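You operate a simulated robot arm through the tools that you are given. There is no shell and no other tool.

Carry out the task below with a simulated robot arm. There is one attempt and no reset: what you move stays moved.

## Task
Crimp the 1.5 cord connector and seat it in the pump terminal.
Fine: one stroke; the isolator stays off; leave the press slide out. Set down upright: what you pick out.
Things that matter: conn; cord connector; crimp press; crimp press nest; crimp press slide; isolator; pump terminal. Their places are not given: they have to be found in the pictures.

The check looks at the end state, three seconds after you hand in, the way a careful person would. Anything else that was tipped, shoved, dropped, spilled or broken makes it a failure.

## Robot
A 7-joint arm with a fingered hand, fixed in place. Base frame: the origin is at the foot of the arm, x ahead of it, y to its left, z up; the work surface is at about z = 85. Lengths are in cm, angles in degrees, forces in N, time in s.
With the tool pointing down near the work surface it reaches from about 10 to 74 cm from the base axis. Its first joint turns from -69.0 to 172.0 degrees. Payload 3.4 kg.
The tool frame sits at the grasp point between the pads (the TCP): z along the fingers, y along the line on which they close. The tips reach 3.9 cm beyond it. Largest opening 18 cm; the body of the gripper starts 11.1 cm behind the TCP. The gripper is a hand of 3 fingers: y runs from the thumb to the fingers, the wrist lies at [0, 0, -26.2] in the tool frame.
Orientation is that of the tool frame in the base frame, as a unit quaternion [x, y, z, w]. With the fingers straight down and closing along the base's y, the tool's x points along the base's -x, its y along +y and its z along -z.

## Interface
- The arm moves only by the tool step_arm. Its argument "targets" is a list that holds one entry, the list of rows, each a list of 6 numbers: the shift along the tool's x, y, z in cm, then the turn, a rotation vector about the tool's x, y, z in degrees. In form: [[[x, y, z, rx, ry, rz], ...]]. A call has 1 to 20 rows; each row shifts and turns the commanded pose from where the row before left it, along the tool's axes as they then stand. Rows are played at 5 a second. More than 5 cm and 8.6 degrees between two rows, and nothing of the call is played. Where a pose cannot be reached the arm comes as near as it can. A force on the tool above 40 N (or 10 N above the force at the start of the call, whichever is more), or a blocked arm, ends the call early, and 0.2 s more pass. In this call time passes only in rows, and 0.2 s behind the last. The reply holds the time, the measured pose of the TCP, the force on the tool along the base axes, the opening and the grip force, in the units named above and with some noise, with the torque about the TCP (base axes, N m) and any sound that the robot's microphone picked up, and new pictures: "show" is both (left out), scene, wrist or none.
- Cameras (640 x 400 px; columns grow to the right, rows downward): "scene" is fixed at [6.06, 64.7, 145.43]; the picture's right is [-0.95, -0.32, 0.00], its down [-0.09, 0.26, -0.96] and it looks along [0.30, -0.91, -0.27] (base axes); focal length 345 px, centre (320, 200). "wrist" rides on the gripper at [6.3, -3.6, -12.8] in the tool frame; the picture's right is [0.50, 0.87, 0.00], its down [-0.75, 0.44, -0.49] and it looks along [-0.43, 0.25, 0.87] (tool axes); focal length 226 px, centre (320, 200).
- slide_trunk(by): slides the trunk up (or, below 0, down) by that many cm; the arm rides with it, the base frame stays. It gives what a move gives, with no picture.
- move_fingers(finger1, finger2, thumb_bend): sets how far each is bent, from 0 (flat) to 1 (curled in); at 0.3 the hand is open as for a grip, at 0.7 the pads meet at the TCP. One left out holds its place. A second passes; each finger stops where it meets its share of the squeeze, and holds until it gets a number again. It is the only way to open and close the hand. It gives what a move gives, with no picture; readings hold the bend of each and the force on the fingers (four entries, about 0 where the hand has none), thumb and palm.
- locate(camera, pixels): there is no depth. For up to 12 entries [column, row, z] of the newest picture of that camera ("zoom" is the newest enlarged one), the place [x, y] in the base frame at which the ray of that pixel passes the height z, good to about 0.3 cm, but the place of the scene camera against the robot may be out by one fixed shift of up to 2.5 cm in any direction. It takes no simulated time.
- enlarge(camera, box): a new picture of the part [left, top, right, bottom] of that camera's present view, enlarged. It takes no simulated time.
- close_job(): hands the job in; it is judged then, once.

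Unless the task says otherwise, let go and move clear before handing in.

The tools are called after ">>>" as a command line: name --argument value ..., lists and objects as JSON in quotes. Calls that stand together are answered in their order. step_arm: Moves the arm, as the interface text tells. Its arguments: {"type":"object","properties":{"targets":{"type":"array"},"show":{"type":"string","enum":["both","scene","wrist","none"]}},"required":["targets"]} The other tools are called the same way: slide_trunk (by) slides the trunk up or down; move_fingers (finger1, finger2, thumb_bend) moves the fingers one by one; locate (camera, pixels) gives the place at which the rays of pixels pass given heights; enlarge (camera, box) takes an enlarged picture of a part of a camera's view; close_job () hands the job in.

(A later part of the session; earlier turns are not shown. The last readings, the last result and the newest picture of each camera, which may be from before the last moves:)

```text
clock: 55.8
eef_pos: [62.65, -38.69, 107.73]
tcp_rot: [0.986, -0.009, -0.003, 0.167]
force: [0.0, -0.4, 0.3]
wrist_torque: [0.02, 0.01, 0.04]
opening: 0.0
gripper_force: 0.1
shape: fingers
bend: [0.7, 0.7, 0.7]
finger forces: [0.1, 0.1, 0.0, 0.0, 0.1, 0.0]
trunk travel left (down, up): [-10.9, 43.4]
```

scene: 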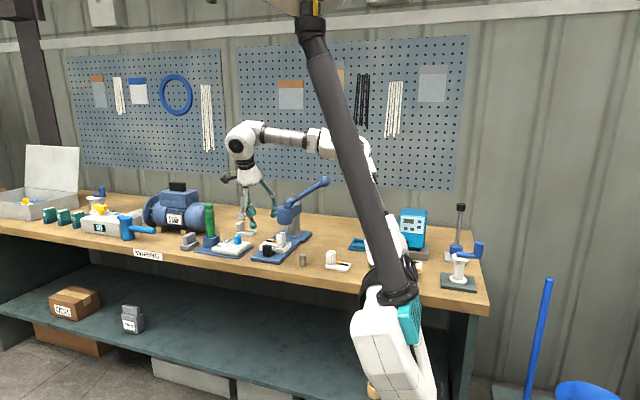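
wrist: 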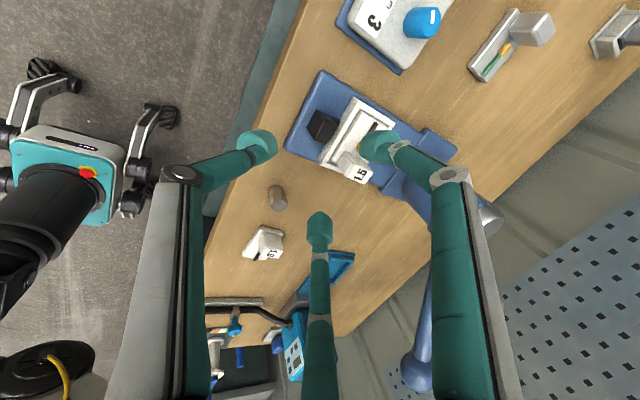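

The carrier is well seated in the nest. Now lowering the closed fist in front of the knob's +y face (tips ≈ z 89).

>>> step_arm --targets '[[[0, -1.254, 3.587, 0, 0, 0], [0, -1.254, 3.587, 0, 0, 0], [0, -1.254, 3.587, 0, 0, 0], [0, -1.188, 3.398, 0, 0, 0]]]' --show "both"

>>> enlarge --camera "wrist" --box '[220, 80, 440, 250]'

>>> enlarge --camera "scene" --box '[230, 190, 320, 270]'

```text
clock: 56.8
eef_pos: [62.51, -38.73, 92.44]
tcp_rot: [0.986, -0.009, -0.004, 0.167]
force: [0.4, -0.1, -1.3]
wrist_torque: [-0.02, 0.02, 0.0]
opening: 0.02
gripper_force: 0.1
shape: fingers
bend: [0.7, 0.7, 0.7]
finger forces: [0.0, 0.0, 0.1, 0.0, 0.1, 0.1]
trunk travel left (down, up): [-10.9, 43.4]
```

scene: 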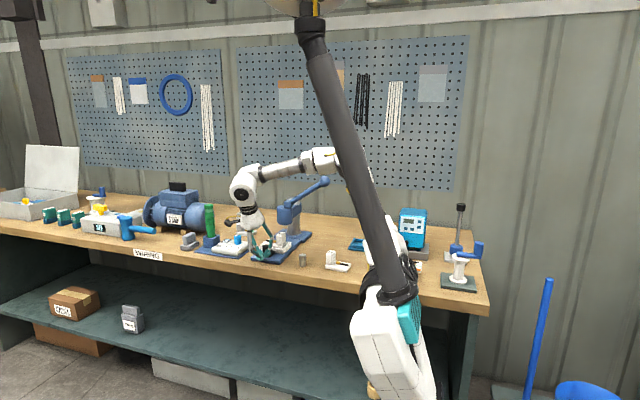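
wrist: 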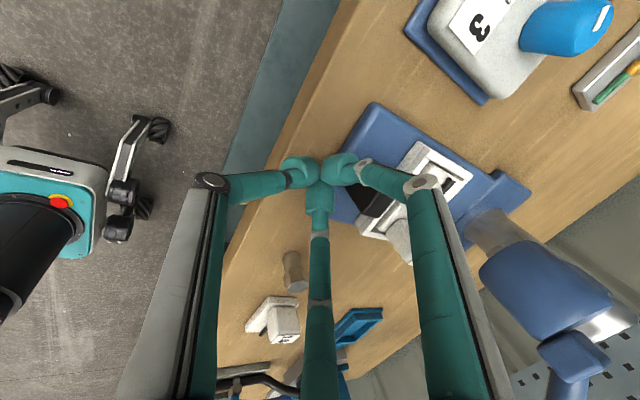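

```text
2.35 times, centred on (330, 165) of wrist
```

zoom: 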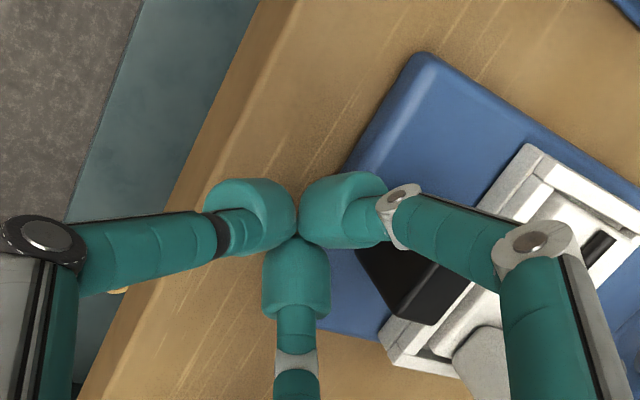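

```text
5.00 times, centred on (275, 230) of scene
```

zoom: 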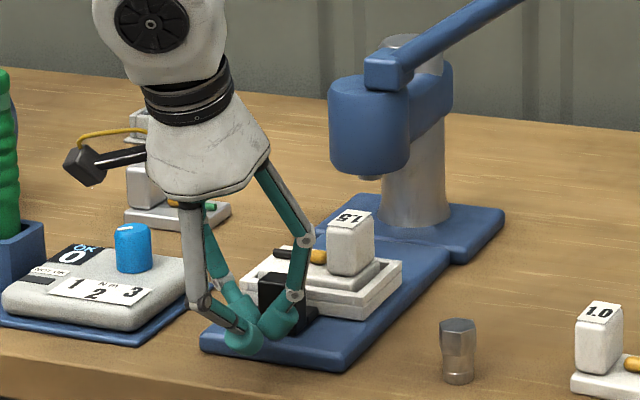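

The fist is lined up with the knob. Pushing toward −y, first 5 cm.

>>> step_arm --targets '[[[0, 0.944, 0.33, 0, 0, 0], [0, 0.944, 0.33, 0, 0, 0], [0, 0.944, 0.33, 0, 0, 0], [0, 0.944, 0.33, 0, 0, 0], [0, 0.944, 0.33, 0, 0, 0]]]' --show "both"

>>> enlarge --camera "scene" --box '[230, 190, 320, 270]'

>>> enlarge --camera "wrist" --box '[260, 80, 480, 250]'

```text
clock: 58.0
eef_pos: [62.37, -43.68, 92.68]
tcp_rot: [0.986, -0.009, -0.004, 0.168]
force: [0.3, 1.3, -0.4]
wrist_torque: [0.05, -0.05, 0.03]
opening: 0.0
gripper_force: 1.3
shape: fingers
bend: [0.7, 0.7, 0.7]
finger forces: [2.2, 0.0, 0.0, 0.0, 0.0, 0.0]
trunk travel left (down, up): [-10.9, 43.4]
```

scene: 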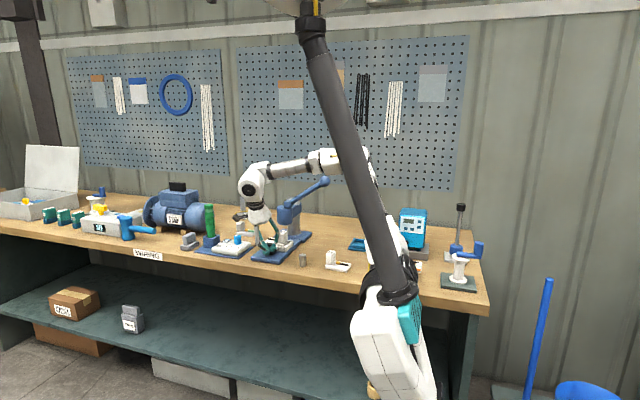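
wrist: 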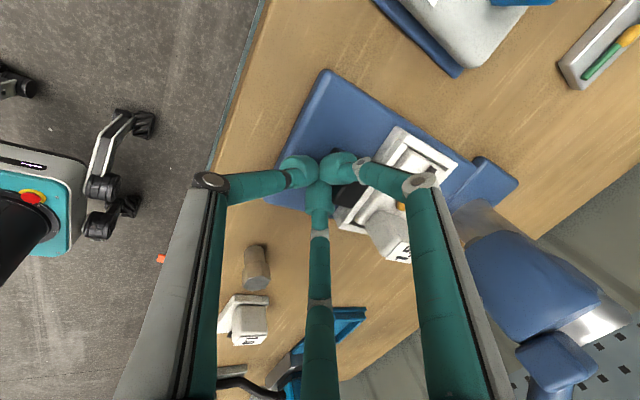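

```text
5.00 times, centred on (275, 230) of scene
```

zoom: 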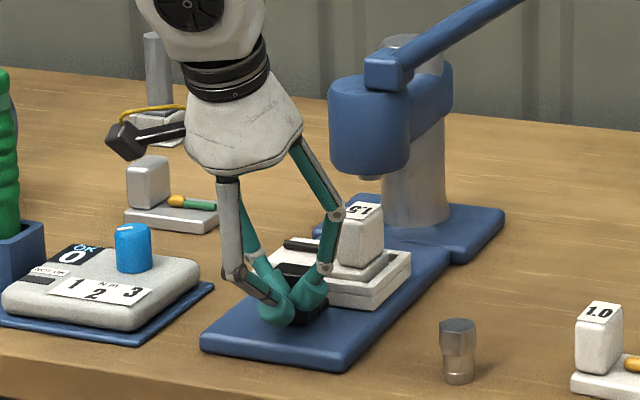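

```text
2.35 times, centred on (370, 165) of wrist
```

zoom: 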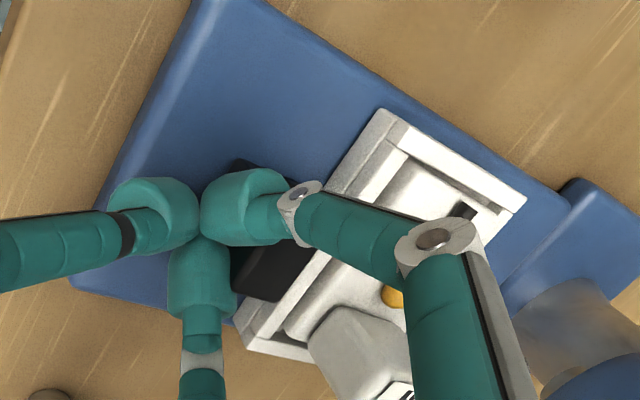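

The slide moves easily (≈2 N). Continuing in smaller stages.

>>> step_arm --targets '[[[0, 0.944, 0.33, 0, 0, 0], [0, 0.944, 0.33, 0, 0, 0], [0, 0.944, 0.33, 0, 0, 0], [0, 0.944, 0.33, 0, 0, 0], [0, 0.944, 0.33, 0, 0, 0]]]' --show "both"

>>> enlarge --camera "scene" --box '[230, 190, 320, 270]'

>>> enlarge --camera "wrist" --box '[260, 80, 480, 250]'

```text
clock: 59.2
eef_pos: [62.35, -48.82, 92.67]
tcp_rot: [0.986, -0.01, -0.003, 0.168]
force: [0.6, 1.6, -0.4]
wrist_torque: [-0.01, -0.01, 0.02]
opening: 0.02
gripper_force: 1.0
shape: fingers
bend: [0.7, 0.7, 0.7]
finger forces: [1.9, 0.0, 0.1, 0.0, 0.1, 0.0]
trunk travel left (down, up): [-10.9, 43.4]
```

scene: 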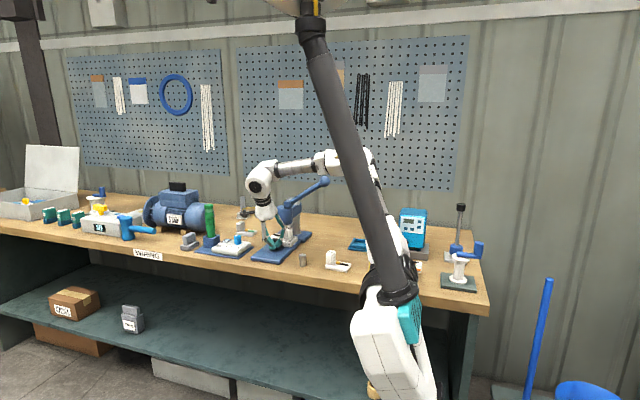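
wrist: 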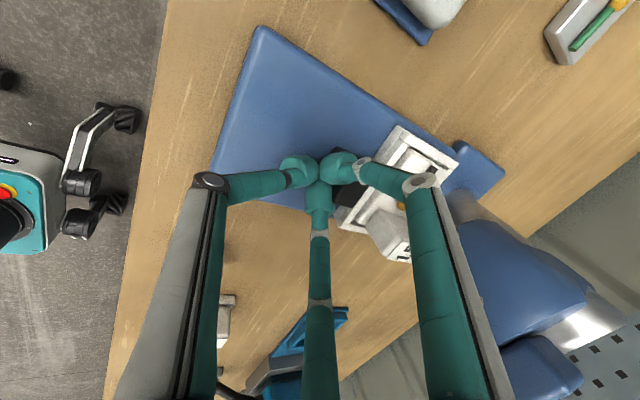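

```text
5.00 times, centred on (275, 230) of scene
```

zoom: 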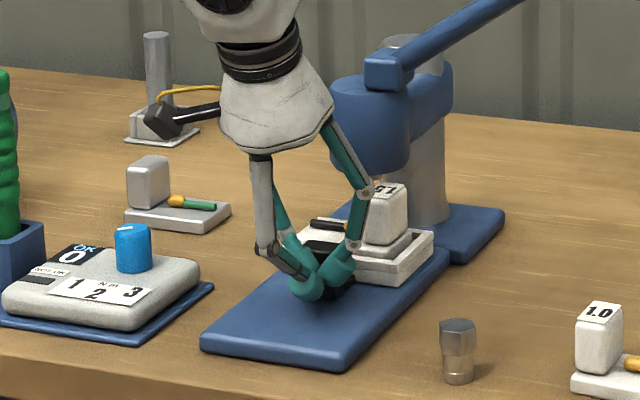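

```text
2.35 times, centred on (370, 165) of wrist
```

zoom: 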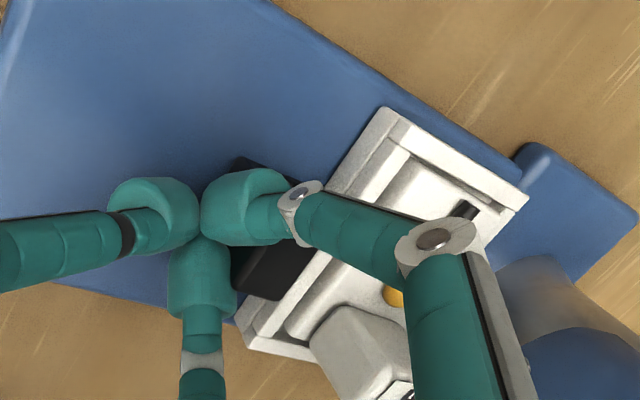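

Still ≈2 N; the nest is at about y −58. Continuing in 0.5 cm steps until the end stop.

>>> step_arm --targets '[[[0, 0.472, 0.165, 0, 0, 0], [0, 0.472, 0.165, 0, 0, 0], [0, 0.472, 0.165, 0, 0, 0], [0, 0.472, 0.165, 0, 0, 0]]]' --show "both"

>>> enlarge --camera "scene" --box '[240, 190, 320, 260]'

```text
clock: 60.2
eef_pos: [62.34, -50.68, 92.58]
tcp_rot: [0.986, -0.008, -0.003, 0.168]
force: [0.2, 0.2, 0.3]
wrist_torque: [0.03, 0.0, 0.04]
opening: 0.0
gripper_force: 1.0
shape: fingers
bend: [0.7, 0.7, 0.7]
finger forces: [2.0, 0.1, 0.1, 0.1, 0.0, 0.0]
trunk travel left (down, up): [-10.9, 43.4]
```

scene: 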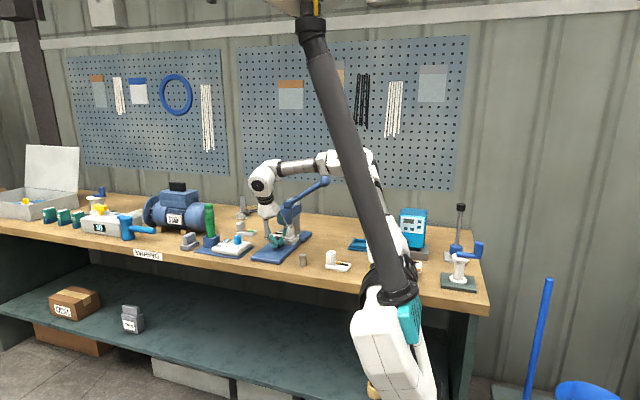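
wrist: 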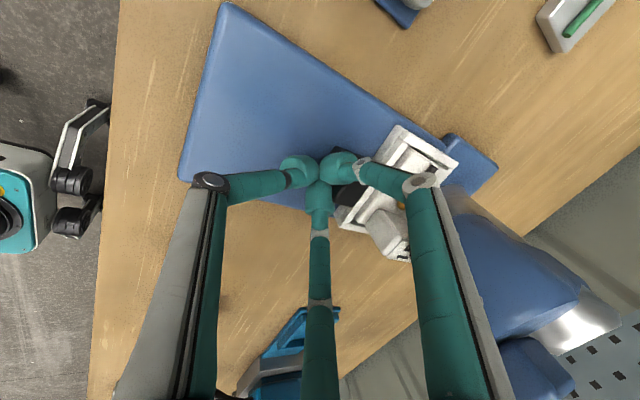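

```text
5.71 times, centred on (280, 225) of scene
```

zoom: 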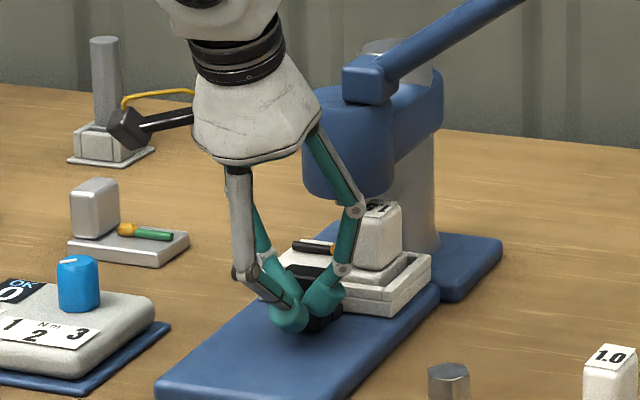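

>>> step_arm --targets '[[[0, 0.283, 0.099, 0, 0, 0], [0, 0.283, 0.099, 0, 0, 0], [0, 0.283, 0.099, 0, 0, 0], [0, 0.283, 0.099, 0, 0, 0]]]' --show "none"

```text
clock: 61.2
eef_pos: [62.33, -51.8, 92.66]
tcp_rot: [0.986, -0.009, -0.003, 0.168]
force: [-0.2, 3.2, 1.2]
wrist_torque: [0.05, -0.01, 0.04]
opening: 0.0
gripper_force: 2.0
shape: fingers
bend: [0.7, 0.7, 0.7]
finger forces: [3.9, 0.0, 0.1, 0.0, 0.0, 0.1]
trunk travel left (down, up): [-10.9, 43.4]
```

Force has begun to rise (3.9 N on finger 1); a further small push will show whether this is the stop.

>>> step_arm --targets '[[[0, 0.19, 0.066, 0, 0, 0], [0, 0.19, 0.066, 0, 0, 0]]]' --show "both"

>>> enlarge --camera "scene" --box '[240, 190, 320, 260]'

>>> enlarge --camera "wrist" --box '[260, 80, 480, 250]'

```text
clock: 61.8
eef_pos: [62.28, -52.08, 92.72]
tcp_rot: [0.986, -0.008, -0.003, 0.167]
force: [-0.8, 8.5, 1.8]
wrist_torque: [0.14, -0.05, 0.06]
opening: 0.0
gripper_force: 5.5
shape: fingers
bend: [0.7, 0.7, 0.69]
finger forces: [9.0, 2.3, 0.0, 0.1, 0.2, 0.0]
trunk travel left (down, up): [-10.9, 43.4]
```

scene: 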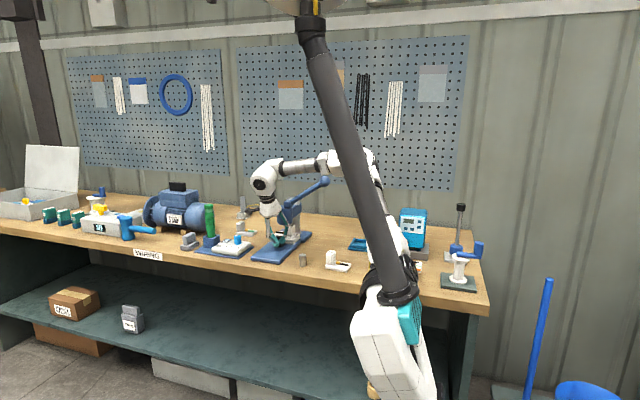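
wrist: 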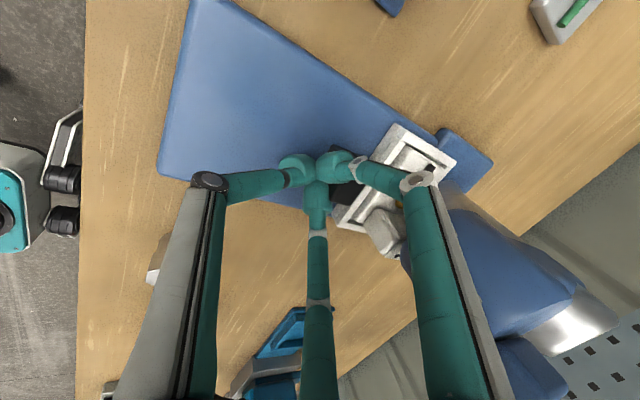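

```text
5.71 times, centred on (280, 225) of scene
```

zoom: 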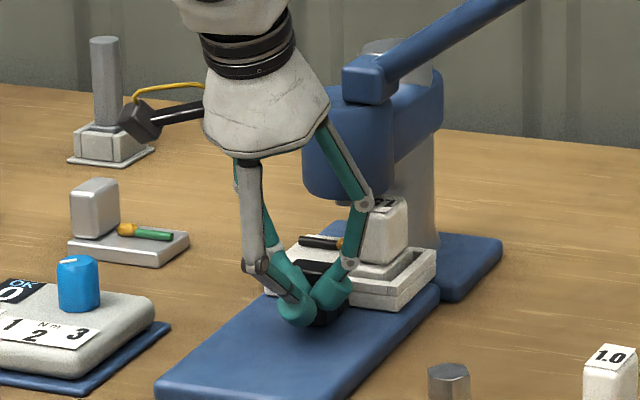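

```text
2.35 times, centred on (370, 165) of wrist
```

zoom: 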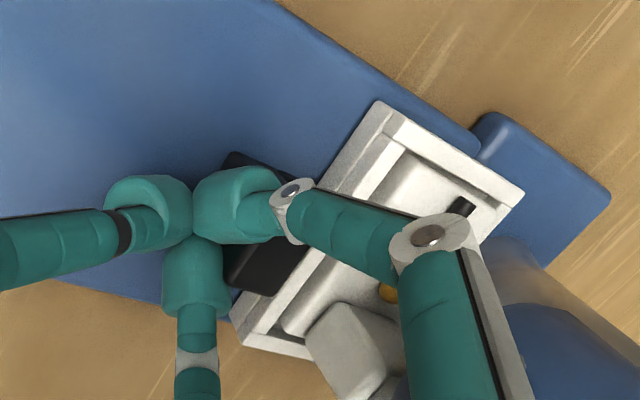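

The slide stopped against its end (≈9 N) with the nest under the ram. Now backing off, rising well above, and straightening the hand to go over the lever ball.

>>> step_arm --targets '[[[0, -1.888, -0.66, 0, 0, 0], [0, -1.888, -0.66, 0, 0, 0], [0, -1.888, -0.66, 0, 0, 0], [0, 1.32, -3.776, 0, 0, 0], [0, 1.32, -3.776, 0, 0, 0], [0, 1.32, -3.776, 0, 0, 0], [0, 1.32, -3.776, 6.5, 0, 0], [0, 0.9, -3.9, 6.5, 0, 0], [0, 0.5, -4, 6.5, 0, 0], [0, 0, -4, 0, 0, 0], [0, 0, -4, 0, 0, 0], [0, 0, -4, 0, 0, 0]]]' --show "both"

```text
clock: 64.4
eef_pos: [58.6, -45.43, 119.85]
tcp_rot: [1.0, -0.009, 0.001, -0.001]
force: [-0.2, -0.1, 0.0]
wrist_torque: [-0.01, 0.01, 0.0]
opening: 0.01
gripper_force: 0.0
shape: fingers
bend: [0.7, 0.7, 0.7]
finger forces: [0.1, 0.0, 0.1, 0.0, 0.0, 0.0]
out of reach, approached as far as the arm can: row 10, 11, 12
trunk travel left (down, up): [-10.9, 43.4]
```

scene: 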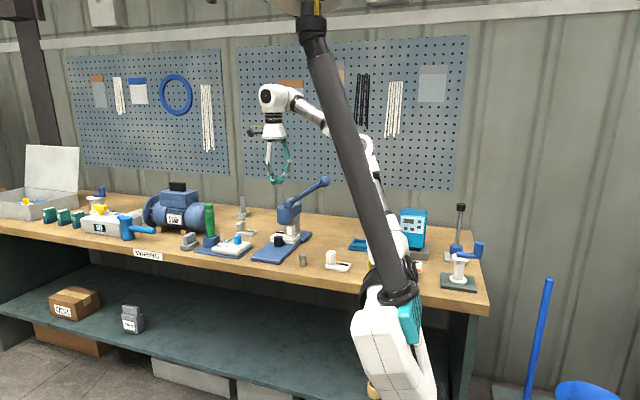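
wrist: 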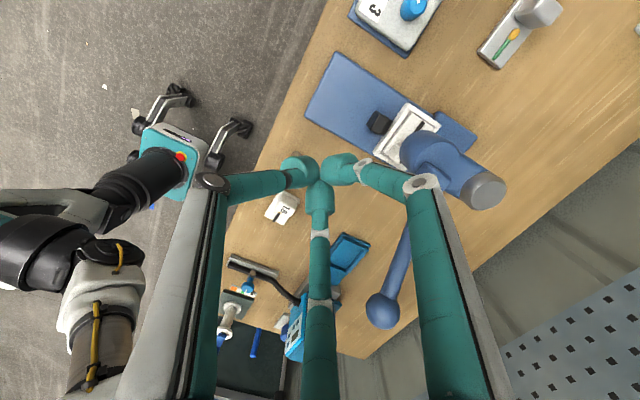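

The slide is in; the ball appears at (382,311) in the wrist view. I'll raise the trunk 12 for height, then move toward the ball.

>>> locate --camera "wrist" --pixels '[[382, 311, 113], [382, 311, 115], [382, 311, 117], [432, 155, 105], [432, 155, 107], [408, 245, 108]]'

>>> slide_trunk --by 12

```text
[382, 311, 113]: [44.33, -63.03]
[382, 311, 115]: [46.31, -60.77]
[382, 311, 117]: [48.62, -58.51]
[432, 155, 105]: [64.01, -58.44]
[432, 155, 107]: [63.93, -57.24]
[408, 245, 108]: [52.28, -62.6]
```

```text
clock: 65.9
eef_pos: [48.66, -45.32, 140.36]
tcp_rot: [0.995, -0.01, 0.095, -0.003]
force: [0.0, -1.4, -0.3]
wrist_torque: [0.03, 0.01, -0.02]
opening: 0.02
gripper_force: 0.1
shape: fingers
bend: [0.7, 0.7, 0.7]
finger forces: [0.1, 0.1, 0.0, 0.0, 0.0, 0.0]
trunk travel left (down, up): [-22.9, 31.4]
```

Triangulating both views, the ball is at ≈(45.2,−62.1,113.9). The hand picked up an 11° tilt during the trunk move; I'll level it and yaw 30° so a finger gap faces the lever rod.

>>> step_arm --targets '[[[0, 0, 0, 0, -5.45, 0], [0, 0, 0, 0, -5.45, 0], [0, 0, 0, 0, 0, 7.5], [0, 0, 0, 0, 0, 7.5], [0, 0, 0, 0, 0, 7.5], [0, 0, 0, 0, 0, 7.5]]]' --show "wrist"

```text
clock: 67.3
eef_pos: [46.88, -44.9, 134.53]
tcp_rot: [0.963, -0.269, 0.002, -0.004]
force: [-0.4, -0.5, 0.0]
wrist_torque: [0.0, 0.0, -0.01]
opening: 0.0
gripper_force: 0.1
shape: fingers
bend: [0.7, 0.7, 0.7]
finger forces: [0.0, 0.0, 0.0, 0.0, 0.1, 0.0]
out of reach, approached as far as the arm can: row 1, 2
trunk travel left (down, up): [-22.9, 31.4]
```

wrist: 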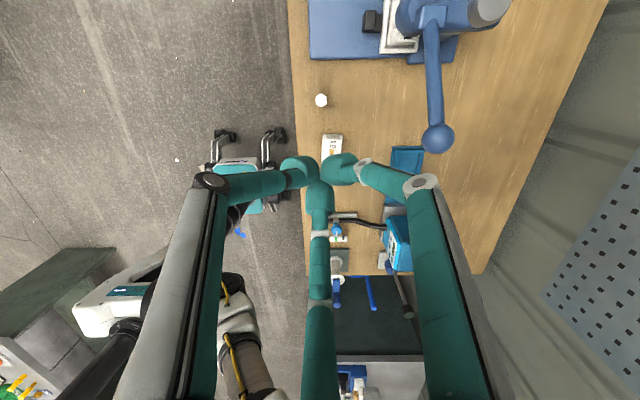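

>>> locate --camera "wrist" --pixels '[[437, 137, 112], [437, 137, 114], [437, 137, 116], [432, 14, 105], [432, 14, 107]]'

```text
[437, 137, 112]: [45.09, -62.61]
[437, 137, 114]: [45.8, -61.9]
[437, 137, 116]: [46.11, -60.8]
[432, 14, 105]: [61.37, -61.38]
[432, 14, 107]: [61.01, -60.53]
```

Ball confirmed at ≈(45.5,−62,114), pivot near x 61. Forming a small three-finger cup and moving above the ball.

>>> move_fingers --finger1 0.63 --finger2 0.63 --thumb_bend 0.63

>>> step_arm --targets '[[[1.895, 3.85, 0, 0, 0, 0], [1.895, 3.85, 0, 0, 0, 0], [1.895, 3.85, 0, 0, 0, 0], [1.895, 3.85, 0, 0, 0, 0], [0, 0, 3.5, 0, 0, 0], [0, 0, 3.5, 0, 0, 0], [0, 0, 3, 0, 0, 0]]]' --show "both"

>>> enlarge --camera "scene" --box '[260, 100, 370, 220]'

>>> enlarge --camera "wrist" --box '[230, 80, 430, 250]'

```text
clock: 68.3
eef_pos: [46.89, -44.95, 134.59]
tcp_rot: [0.963, -0.268, 0.001, -0.003]
force: [-0.7, -0.2, -0.5]
wrist_torque: [-0.02, 0.03, -0.03]
opening: 2.15
gripper_force: 0.1
shape: fingers
bend: [0.63, 0.63, 0.63]
finger forces: [0.1, 0.0, 0.0, 0.0, 0.0, 0.0]
trunk travel left (down, up): [-22.9, 31.4]
```

```text
clock: 69.9
eef_pos: [44.37, -59.56, 123.35]
tcp_rot: [0.963, -0.268, 0.0, -0.004]
force: [-0.3, -0.4, -0.5]
wrist_torque: [0.02, 0.05, 0.0]
opening: 2.17
gripper_force: 0.0
shape: fingers
bend: [0.63, 0.63, 0.63]
finger forces: [0.0, 0.0, 0.0, 0.0, 0.0, 0.0]
out of reach, approached as far as the arm can: row 1, 2, 3, 4
trunk travel left (down, up): [-22.9, 31.4]
```

scene: 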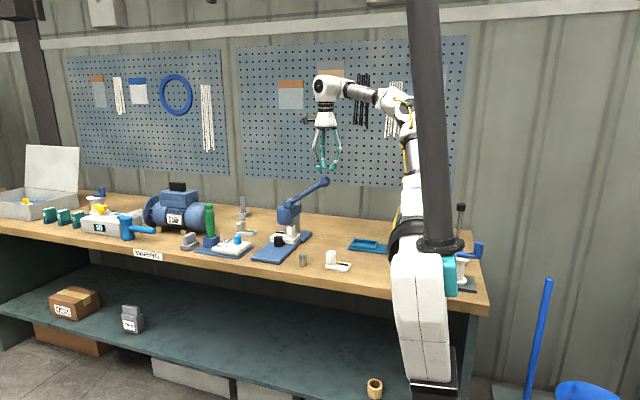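
wrist: 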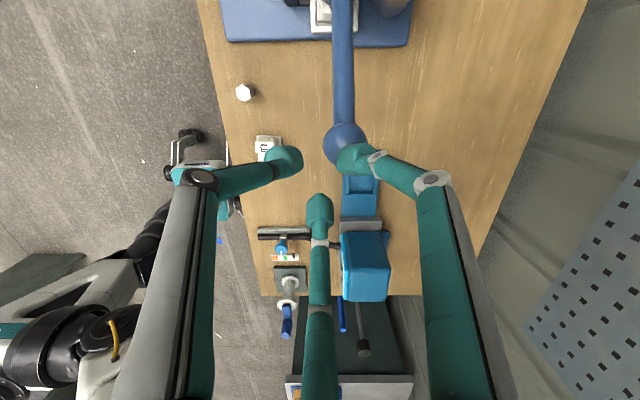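

```text
3.33 times, centred on (315, 160) of scene
```

zoom: 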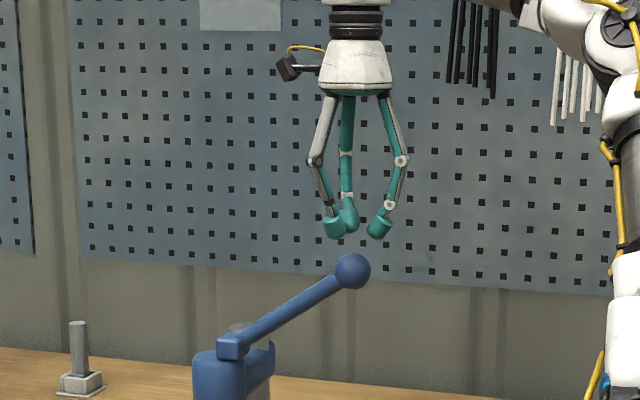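

```text
2.35 times, centred on (330, 165) of wrist
```

zoom: 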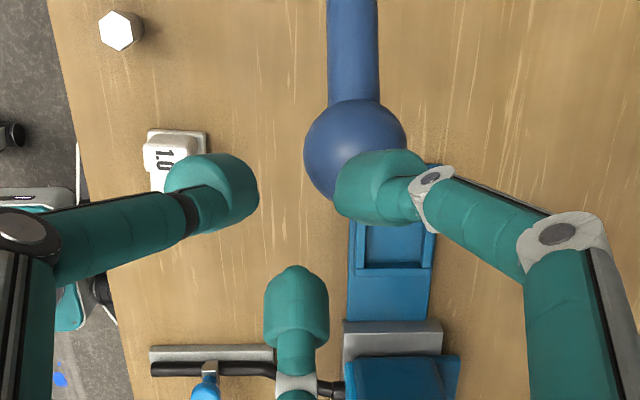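

>>> locate --camera "wrist" --pixels '[[345, 143, 112], [345, 143, 114], [345, 143, 116]]'

```text
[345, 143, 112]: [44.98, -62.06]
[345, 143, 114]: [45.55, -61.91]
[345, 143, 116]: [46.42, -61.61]
```

Ball center ≈(45.5,−61.9,114). Shifting onto it and descending until light contact.

>>> step_arm --targets '[[[1.07, 0.7, 0, 0, 0, 0], [1.06, 0.7, 0, 0, 0, 0], [0, 0, 1, 0, 0, 0], [0, 0, 1, 0, 0, 0], [0, 0, 0.5, 0, 0, 0]]]' --show "both"

>>> enlarge --camera "scene" --box '[260, 120, 370, 230]'

>>> enlarge --camera "wrist" --box '[230, 80, 430, 250]'

```text
clock: 71.1
eef_pos: [45.41, -61.78, 120.92]
tcp_rot: [0.963, -0.269, 0.001, -0.002]
force: [0.7, -0.5, 0.6]
wrist_torque: [-0.01, -0.01, 0.0]
opening: 2.16
gripper_force: 0.1
shape: fingers
bend: [0.63, 0.63, 0.63]
finger forces: [0.0, 0.0, 0.0, 0.1, 0.0, 0.0]
trunk travel left (down, up): [-22.9, 31.4]
```

scene: 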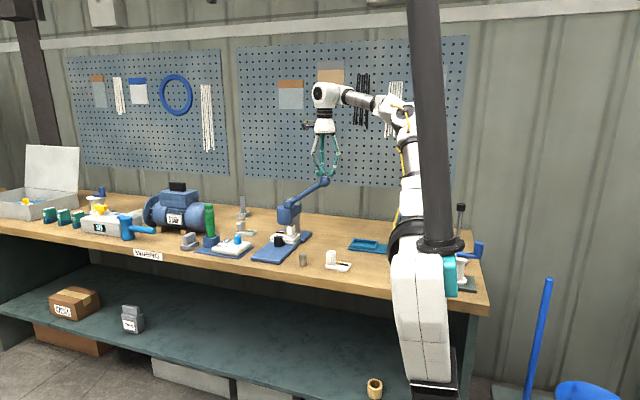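
wrist: 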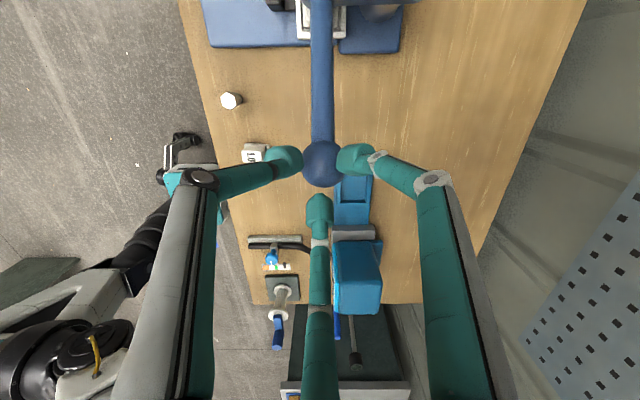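

```text
3.64 times, centred on (315, 175) of scene
```

zoom: 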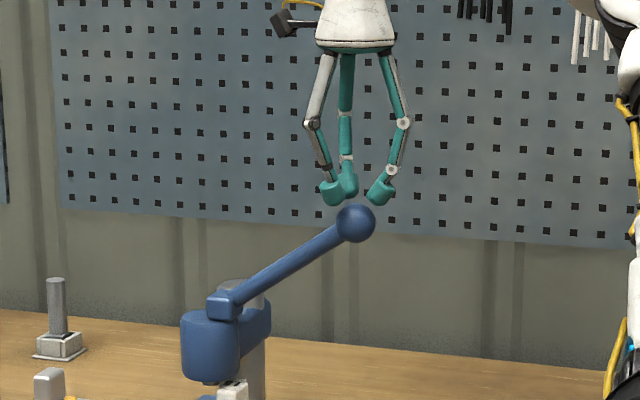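

```text
2.35 times, centred on (330, 165) of wrist
```

zoom: 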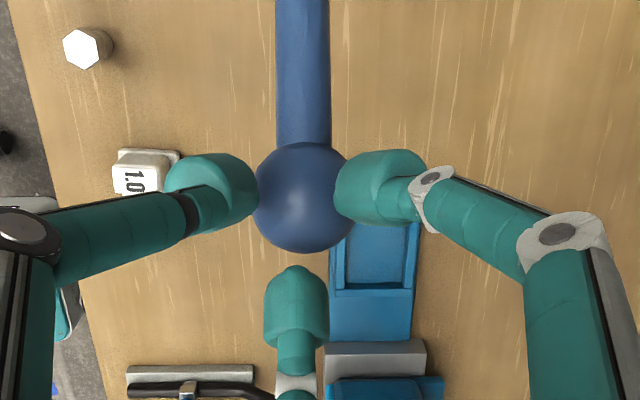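

The ball is centred beneath the cup. Descending slowly to contact.

>>> step_arm --targets '[[[0, 0, 0.4, 0, 0, 0], [0, 0, 0.4, 0, 0, 0], [0, 0, 0.4, 0, 0, 0]]]' --show "wrist"

>>> enlarge --camera "wrist" --box '[230, 80, 430, 250]'

```text
clock: 71.9
eef_pos: [45.48, -61.7, 119.62]
tcp_rot: [0.963, -0.269, 0.001, -0.003]
force: [1.1, -0.1, 0.3]
wrist_torque: [-0.03, 0.03, -0.01]
opening: 2.15
gripper_force: 0.4
shape: fingers
bend: [0.63, 0.63, 0.63]
finger forces: [0.2, 0.0, 0.0, 0.1, 0.0, 0.1]
trunk travel left (down, up): [-22.9, 31.4]
```

wrist: 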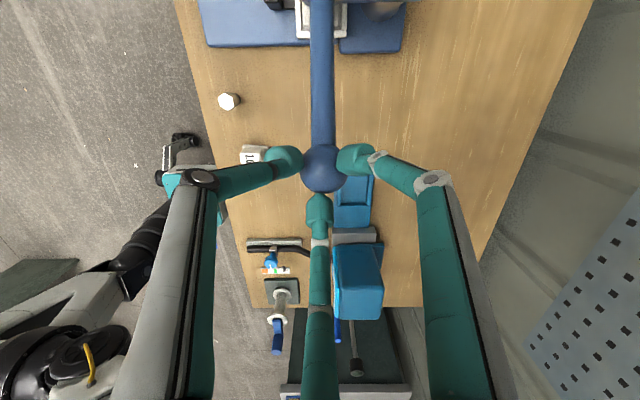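

```text
2.35 times, centred on (330, 165) of wrist
```

zoom: 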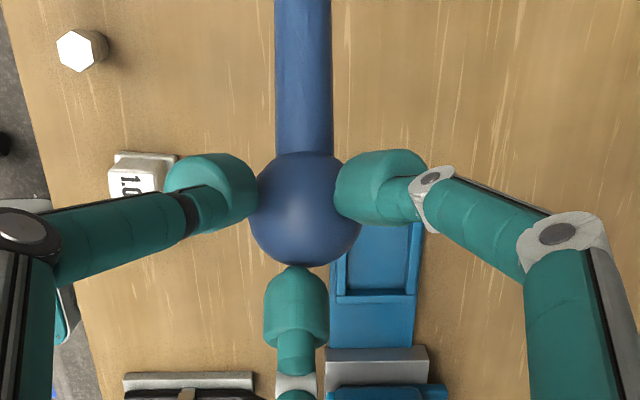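

Contact has just begun, nicely centred. Pressing down along the lever arc, first 4 cm.

>>> step_arm --targets '[[[-0.43, 0.26, 1, 0, 0, 0], [-0.39, 0.24, 1, 0, 0, 0], [-0.34, 0.21, 1, 0, 0, 0], [-0.3, 0.18, 1, 0, 0, 0]]]' --show "both"

>>> enlarge --camera "wrist" --box '[230, 80, 430, 250]'

>>> enlarge --camera "scene" --box '[260, 140, 360, 250]'

```text
clock: 72.9
eef_pos: [43.64, -61.69, 115.76]
tcp_rot: [0.963, -0.269, 0.001, -0.003]
force: [-1.6, -0.5, 2.6]
wrist_torque: [-0.06, 0.08, -0.01]
opening: 2.24
gripper_force: 1.4
shape: fingers
bend: [0.63, 0.62, 0.63]
finger forces: [1.4, 1.8, 0.0, 0.1, 0.0, 0.0]
trunk travel left (down, up): [-22.9, 31.4]
```

scene: 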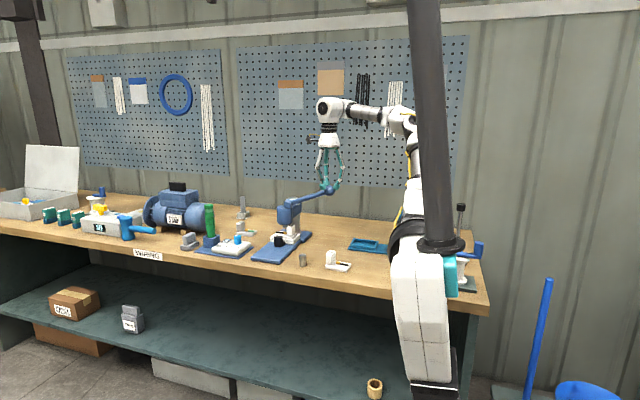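
wrist: 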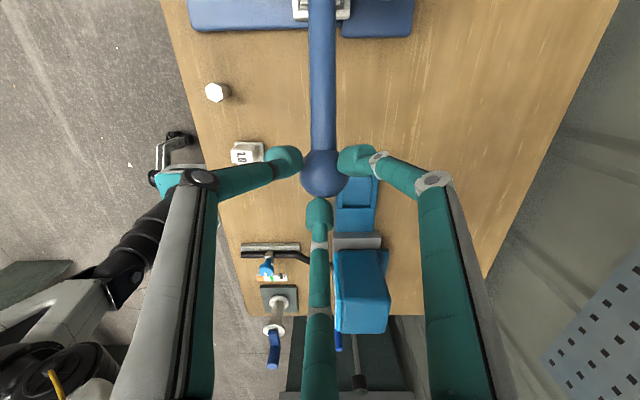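

```text
2.35 times, centred on (330, 165) of wrist
```

zoom: 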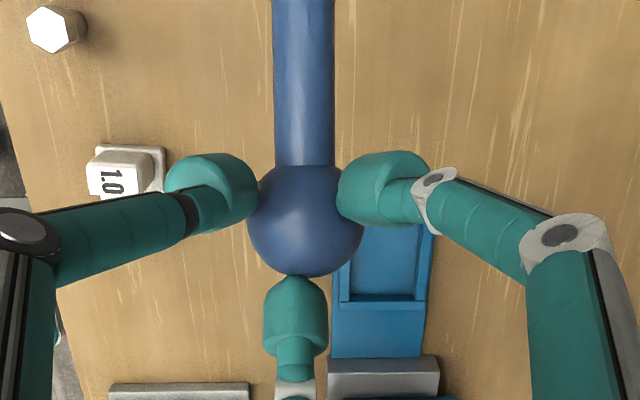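

```text
3.64 times, centred on (310, 195) of scene
```

zoom: 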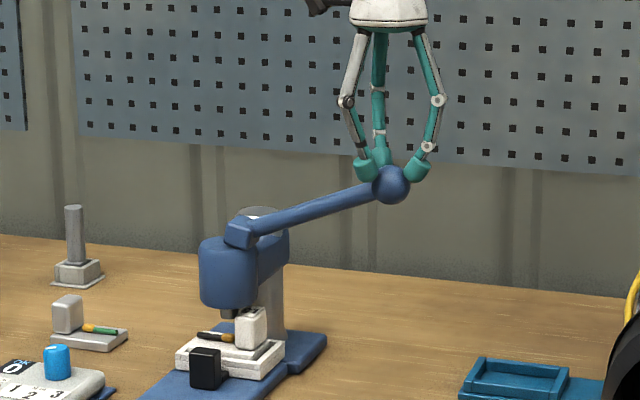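

The lever follows at ~2.6 N and the ram is descending onto the crimp. Continuing.

>>> step_arm --targets '[[[-0.22, 0.13, 1, 0, 0, 0], [-0.18, 0.11, 1, 0, 0, 0], [-0.13, 0.08, 1, 0, 0, 0], [-0.08, 0.05, 1, 0, 0, 0]]]' --show "both"

>>> enlarge --camera "wrist" --box '[230, 80, 430, 250]'

>>> enlarge --camera "scene" --box '[260, 140, 360, 250]'

```text
clock: 73.9
eef_pos: [43.08, -61.69, 111.67]
tcp_rot: [0.963, -0.268, 0.0, -0.003]
force: [-3.7, -0.6, 2.5]
wrist_torque: [-0.04, 0.2, 0.03]
opening: 2.26
gripper_force: 2.6
shape: fingers
bend: [0.63, 0.6, 0.63]
finger forces: [0.7, 4.5, 0.0, 0.1, 0.1, 0.0]
trunk travel left (down, up): [-22.9, 31.4]
```

scene: 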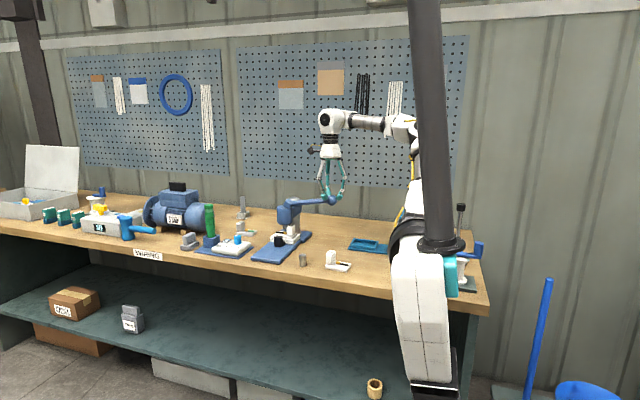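
wrist: 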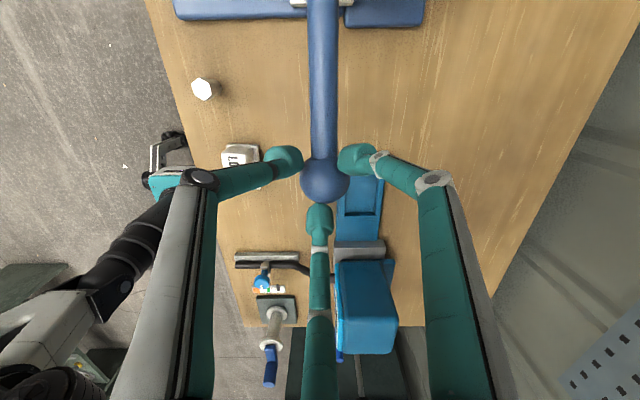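

```text
2.35 times, centred on (330, 165) of wrist
```

zoom: 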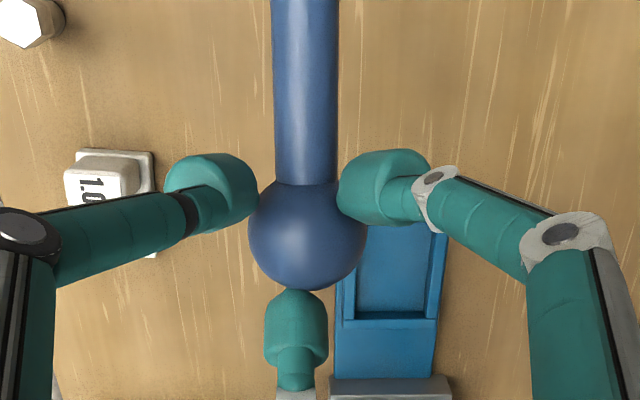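

```text
3.64 times, centred on (310, 195) of scene
```

zoom: 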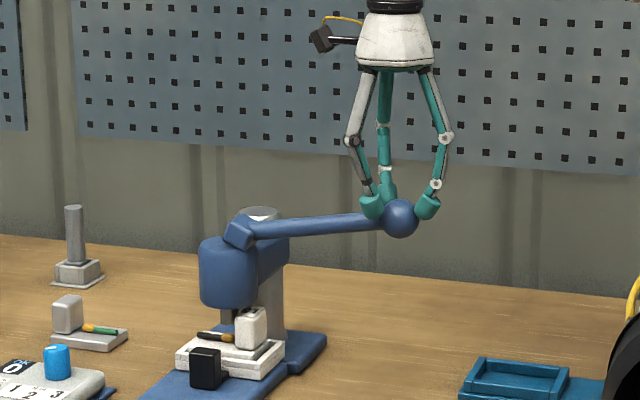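

The ball has drifted slightly −x in the cup (finger 2 at 4.5 N), so I'll lead more in −x while continuing down.

>>> step_arm --targets '[[[-0.4, 0.24, 0.7, 0, 0, 0], [-0.3, 0.18, 0.8, 0, 0, 0], [-0.1, 0.06, 0.8, 0, 0, 0]]]' --show "both"

>>> enlarge --camera "wrist" --box '[230, 80, 430, 250]'

>>> enlarge --camera "scene" --box '[260, 160, 360, 260]'

```text
clock: 74.7
eef_pos: [42.28, -61.72, 109.41]
tcp_rot: [0.964, -0.267, 0.0, -0.004]
force: [1.1, -0.6, 0.4]
wrist_torque: [-0.04, -0.08, 0.06]
opening: 2.27
gripper_force: 1.4
shape: fingers
bend: [0.62, 0.62, 0.63]
finger forces: [2.7, 0.8, 0.0, 0.1, 0.0, 0.1]
trunk travel left (down, up): [-22.9, 31.4]
```

scene: 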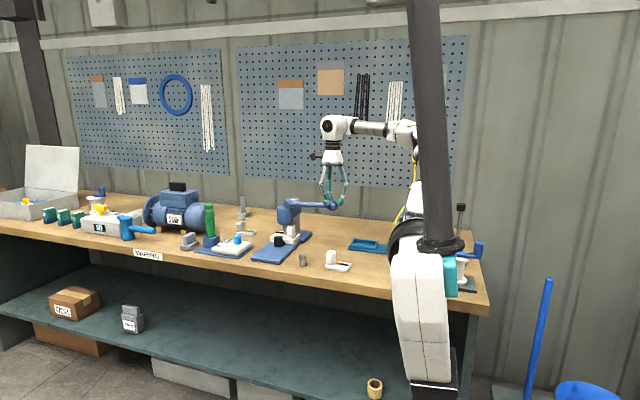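
wrist: 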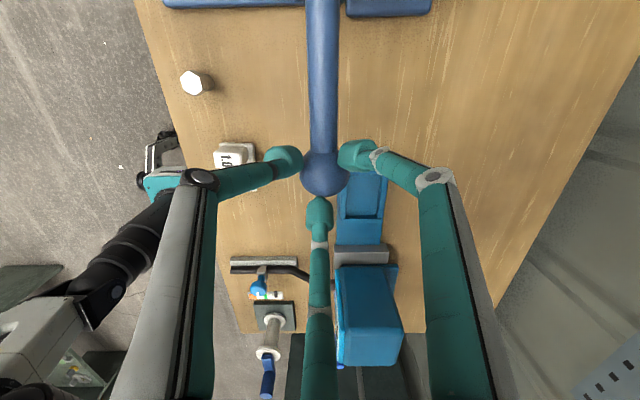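

```text
2.35 times, centred on (330, 165) of wrist
```

zoom: 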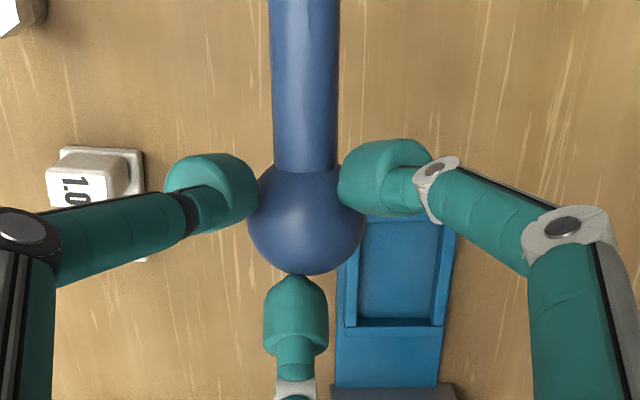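

```text
4.00 times, centred on (310, 210) of scene
```

zoom: 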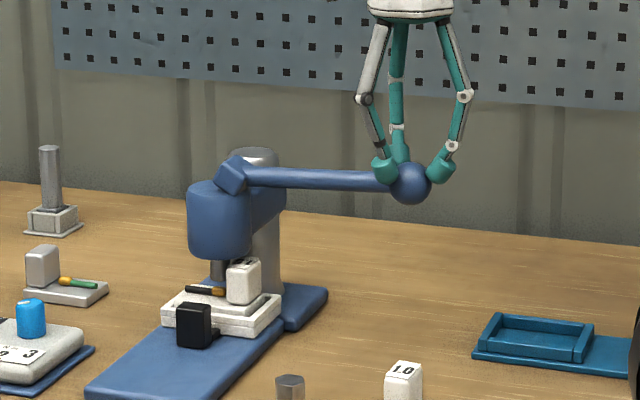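

Ball re-centred, lever about horizontal, ram nearing the gold crimp. Continuing down.

>>> step_arm --targets '[[[0, 0, 0.8, 0, 0, 0], [0.06, -0.04, 0.8, 0, 0, 0], [0.1, -0.06, 0.8, 0, 0, 0]]]' --show "both"

>>> enlarge --camera "wrist" --box '[230, 80, 430, 250]'

>>> enlarge --camera "scene" --box '[260, 180, 350, 260]'

```text
clock: 75.5
eef_pos: [42.26, -61.72, 107.04]
tcp_rot: [0.963, -0.268, 0.0, -0.003]
force: [-0.3, -0.9, 2.0]
wrist_torque: [-0.05, -0.01, -0.01]
opening: 2.31
gripper_force: 2.1
shape: fingers
bend: [0.63, 0.62, 0.63]
finger forces: [2.4, 1.1, 0.1, 0.0, 0.0, 0.0]
trunk travel left (down, up): [-22.9, 31.4]
```

scene: 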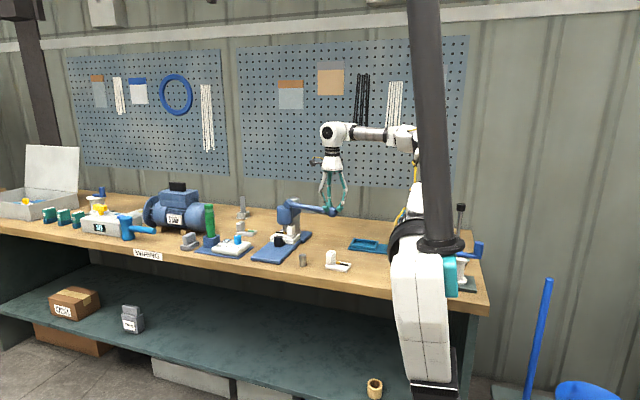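
wrist: 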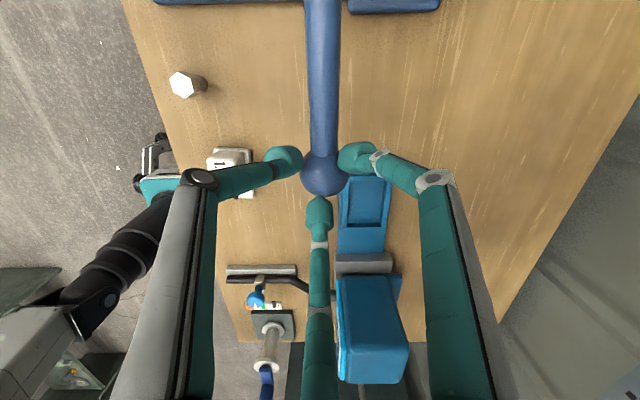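

```text
2.35 times, centred on (330, 165) of wrist
```

zoom: 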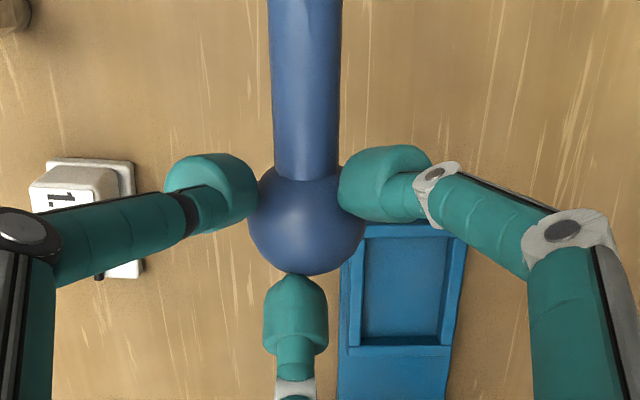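

```text
5.00 times, centred on (305, 220) of scene
```

zoom: 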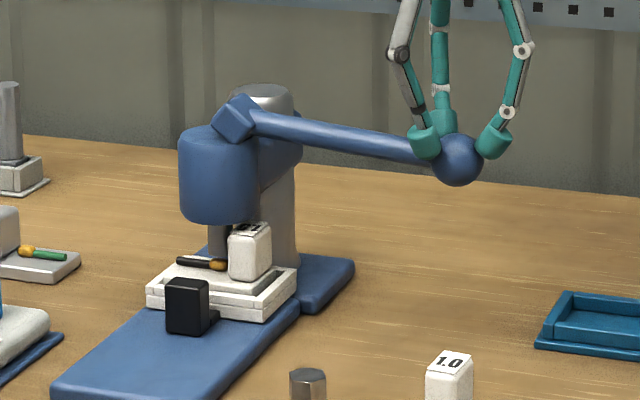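

Ram is almost on the gold crimp; continuing in small steps watching force and sound.

>>> step_arm --targets '[[[0.1, -0.06, 0.6, 0, 0, 0], [0.12, -0.07, 0.6, 0, 0, 0], [0.14, -0.08, 0.6, 0, 0, 0]]]' --show "both"

>>> enlarge --camera "wrist" --box '[230, 80, 430, 250]'

>>> enlarge --camera "scene" --box '[260, 180, 350, 260]'

```text
clock: 76.3
eef_pos: [42.86, -61.58, 105.17]
tcp_rot: [0.963, -0.268, 0.001, -0.005]
force: [-2.8, -0.7, 2.4]
wrist_torque: [-0.1, 0.09, -0.02]
opening: 2.31
gripper_force: 1.8
shape: fingers
bend: [0.63, 0.61, 0.63]
finger forces: [1.9, 2.0, 0.0, 0.0, 0.0, 0.0]
trunk travel left (down, up): [-22.9, 31.4]
```

scene: 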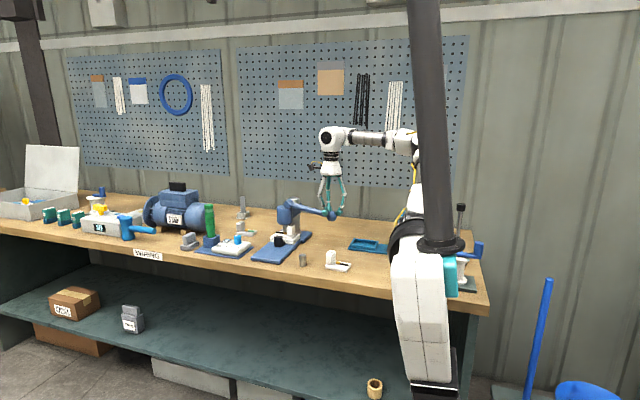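
wrist: 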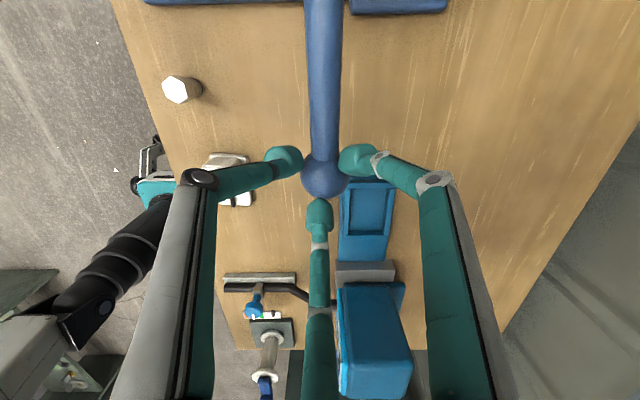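

```text
2.35 times, centred on (330, 165) of wrist
```

zoom: 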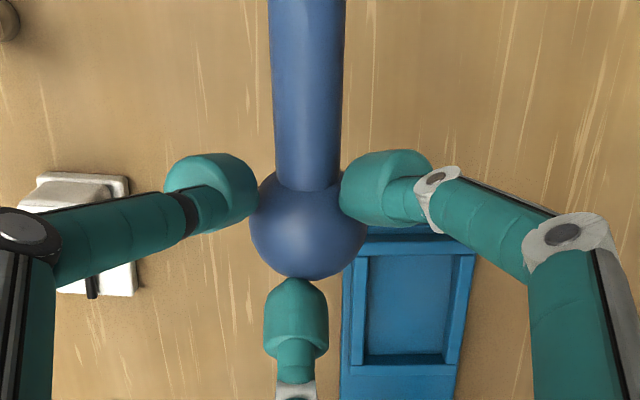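

```text
5.00 times, centred on (305, 220) of scene
```

zoom: 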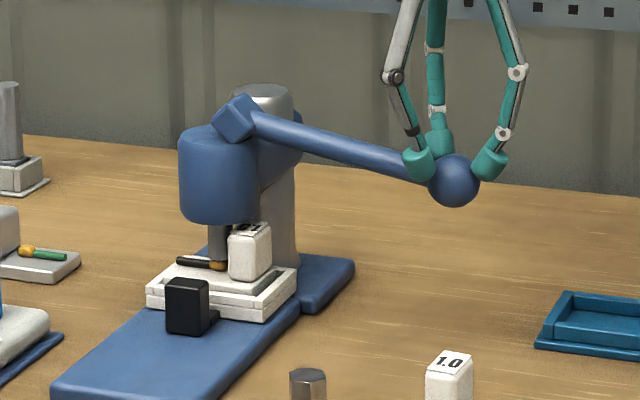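

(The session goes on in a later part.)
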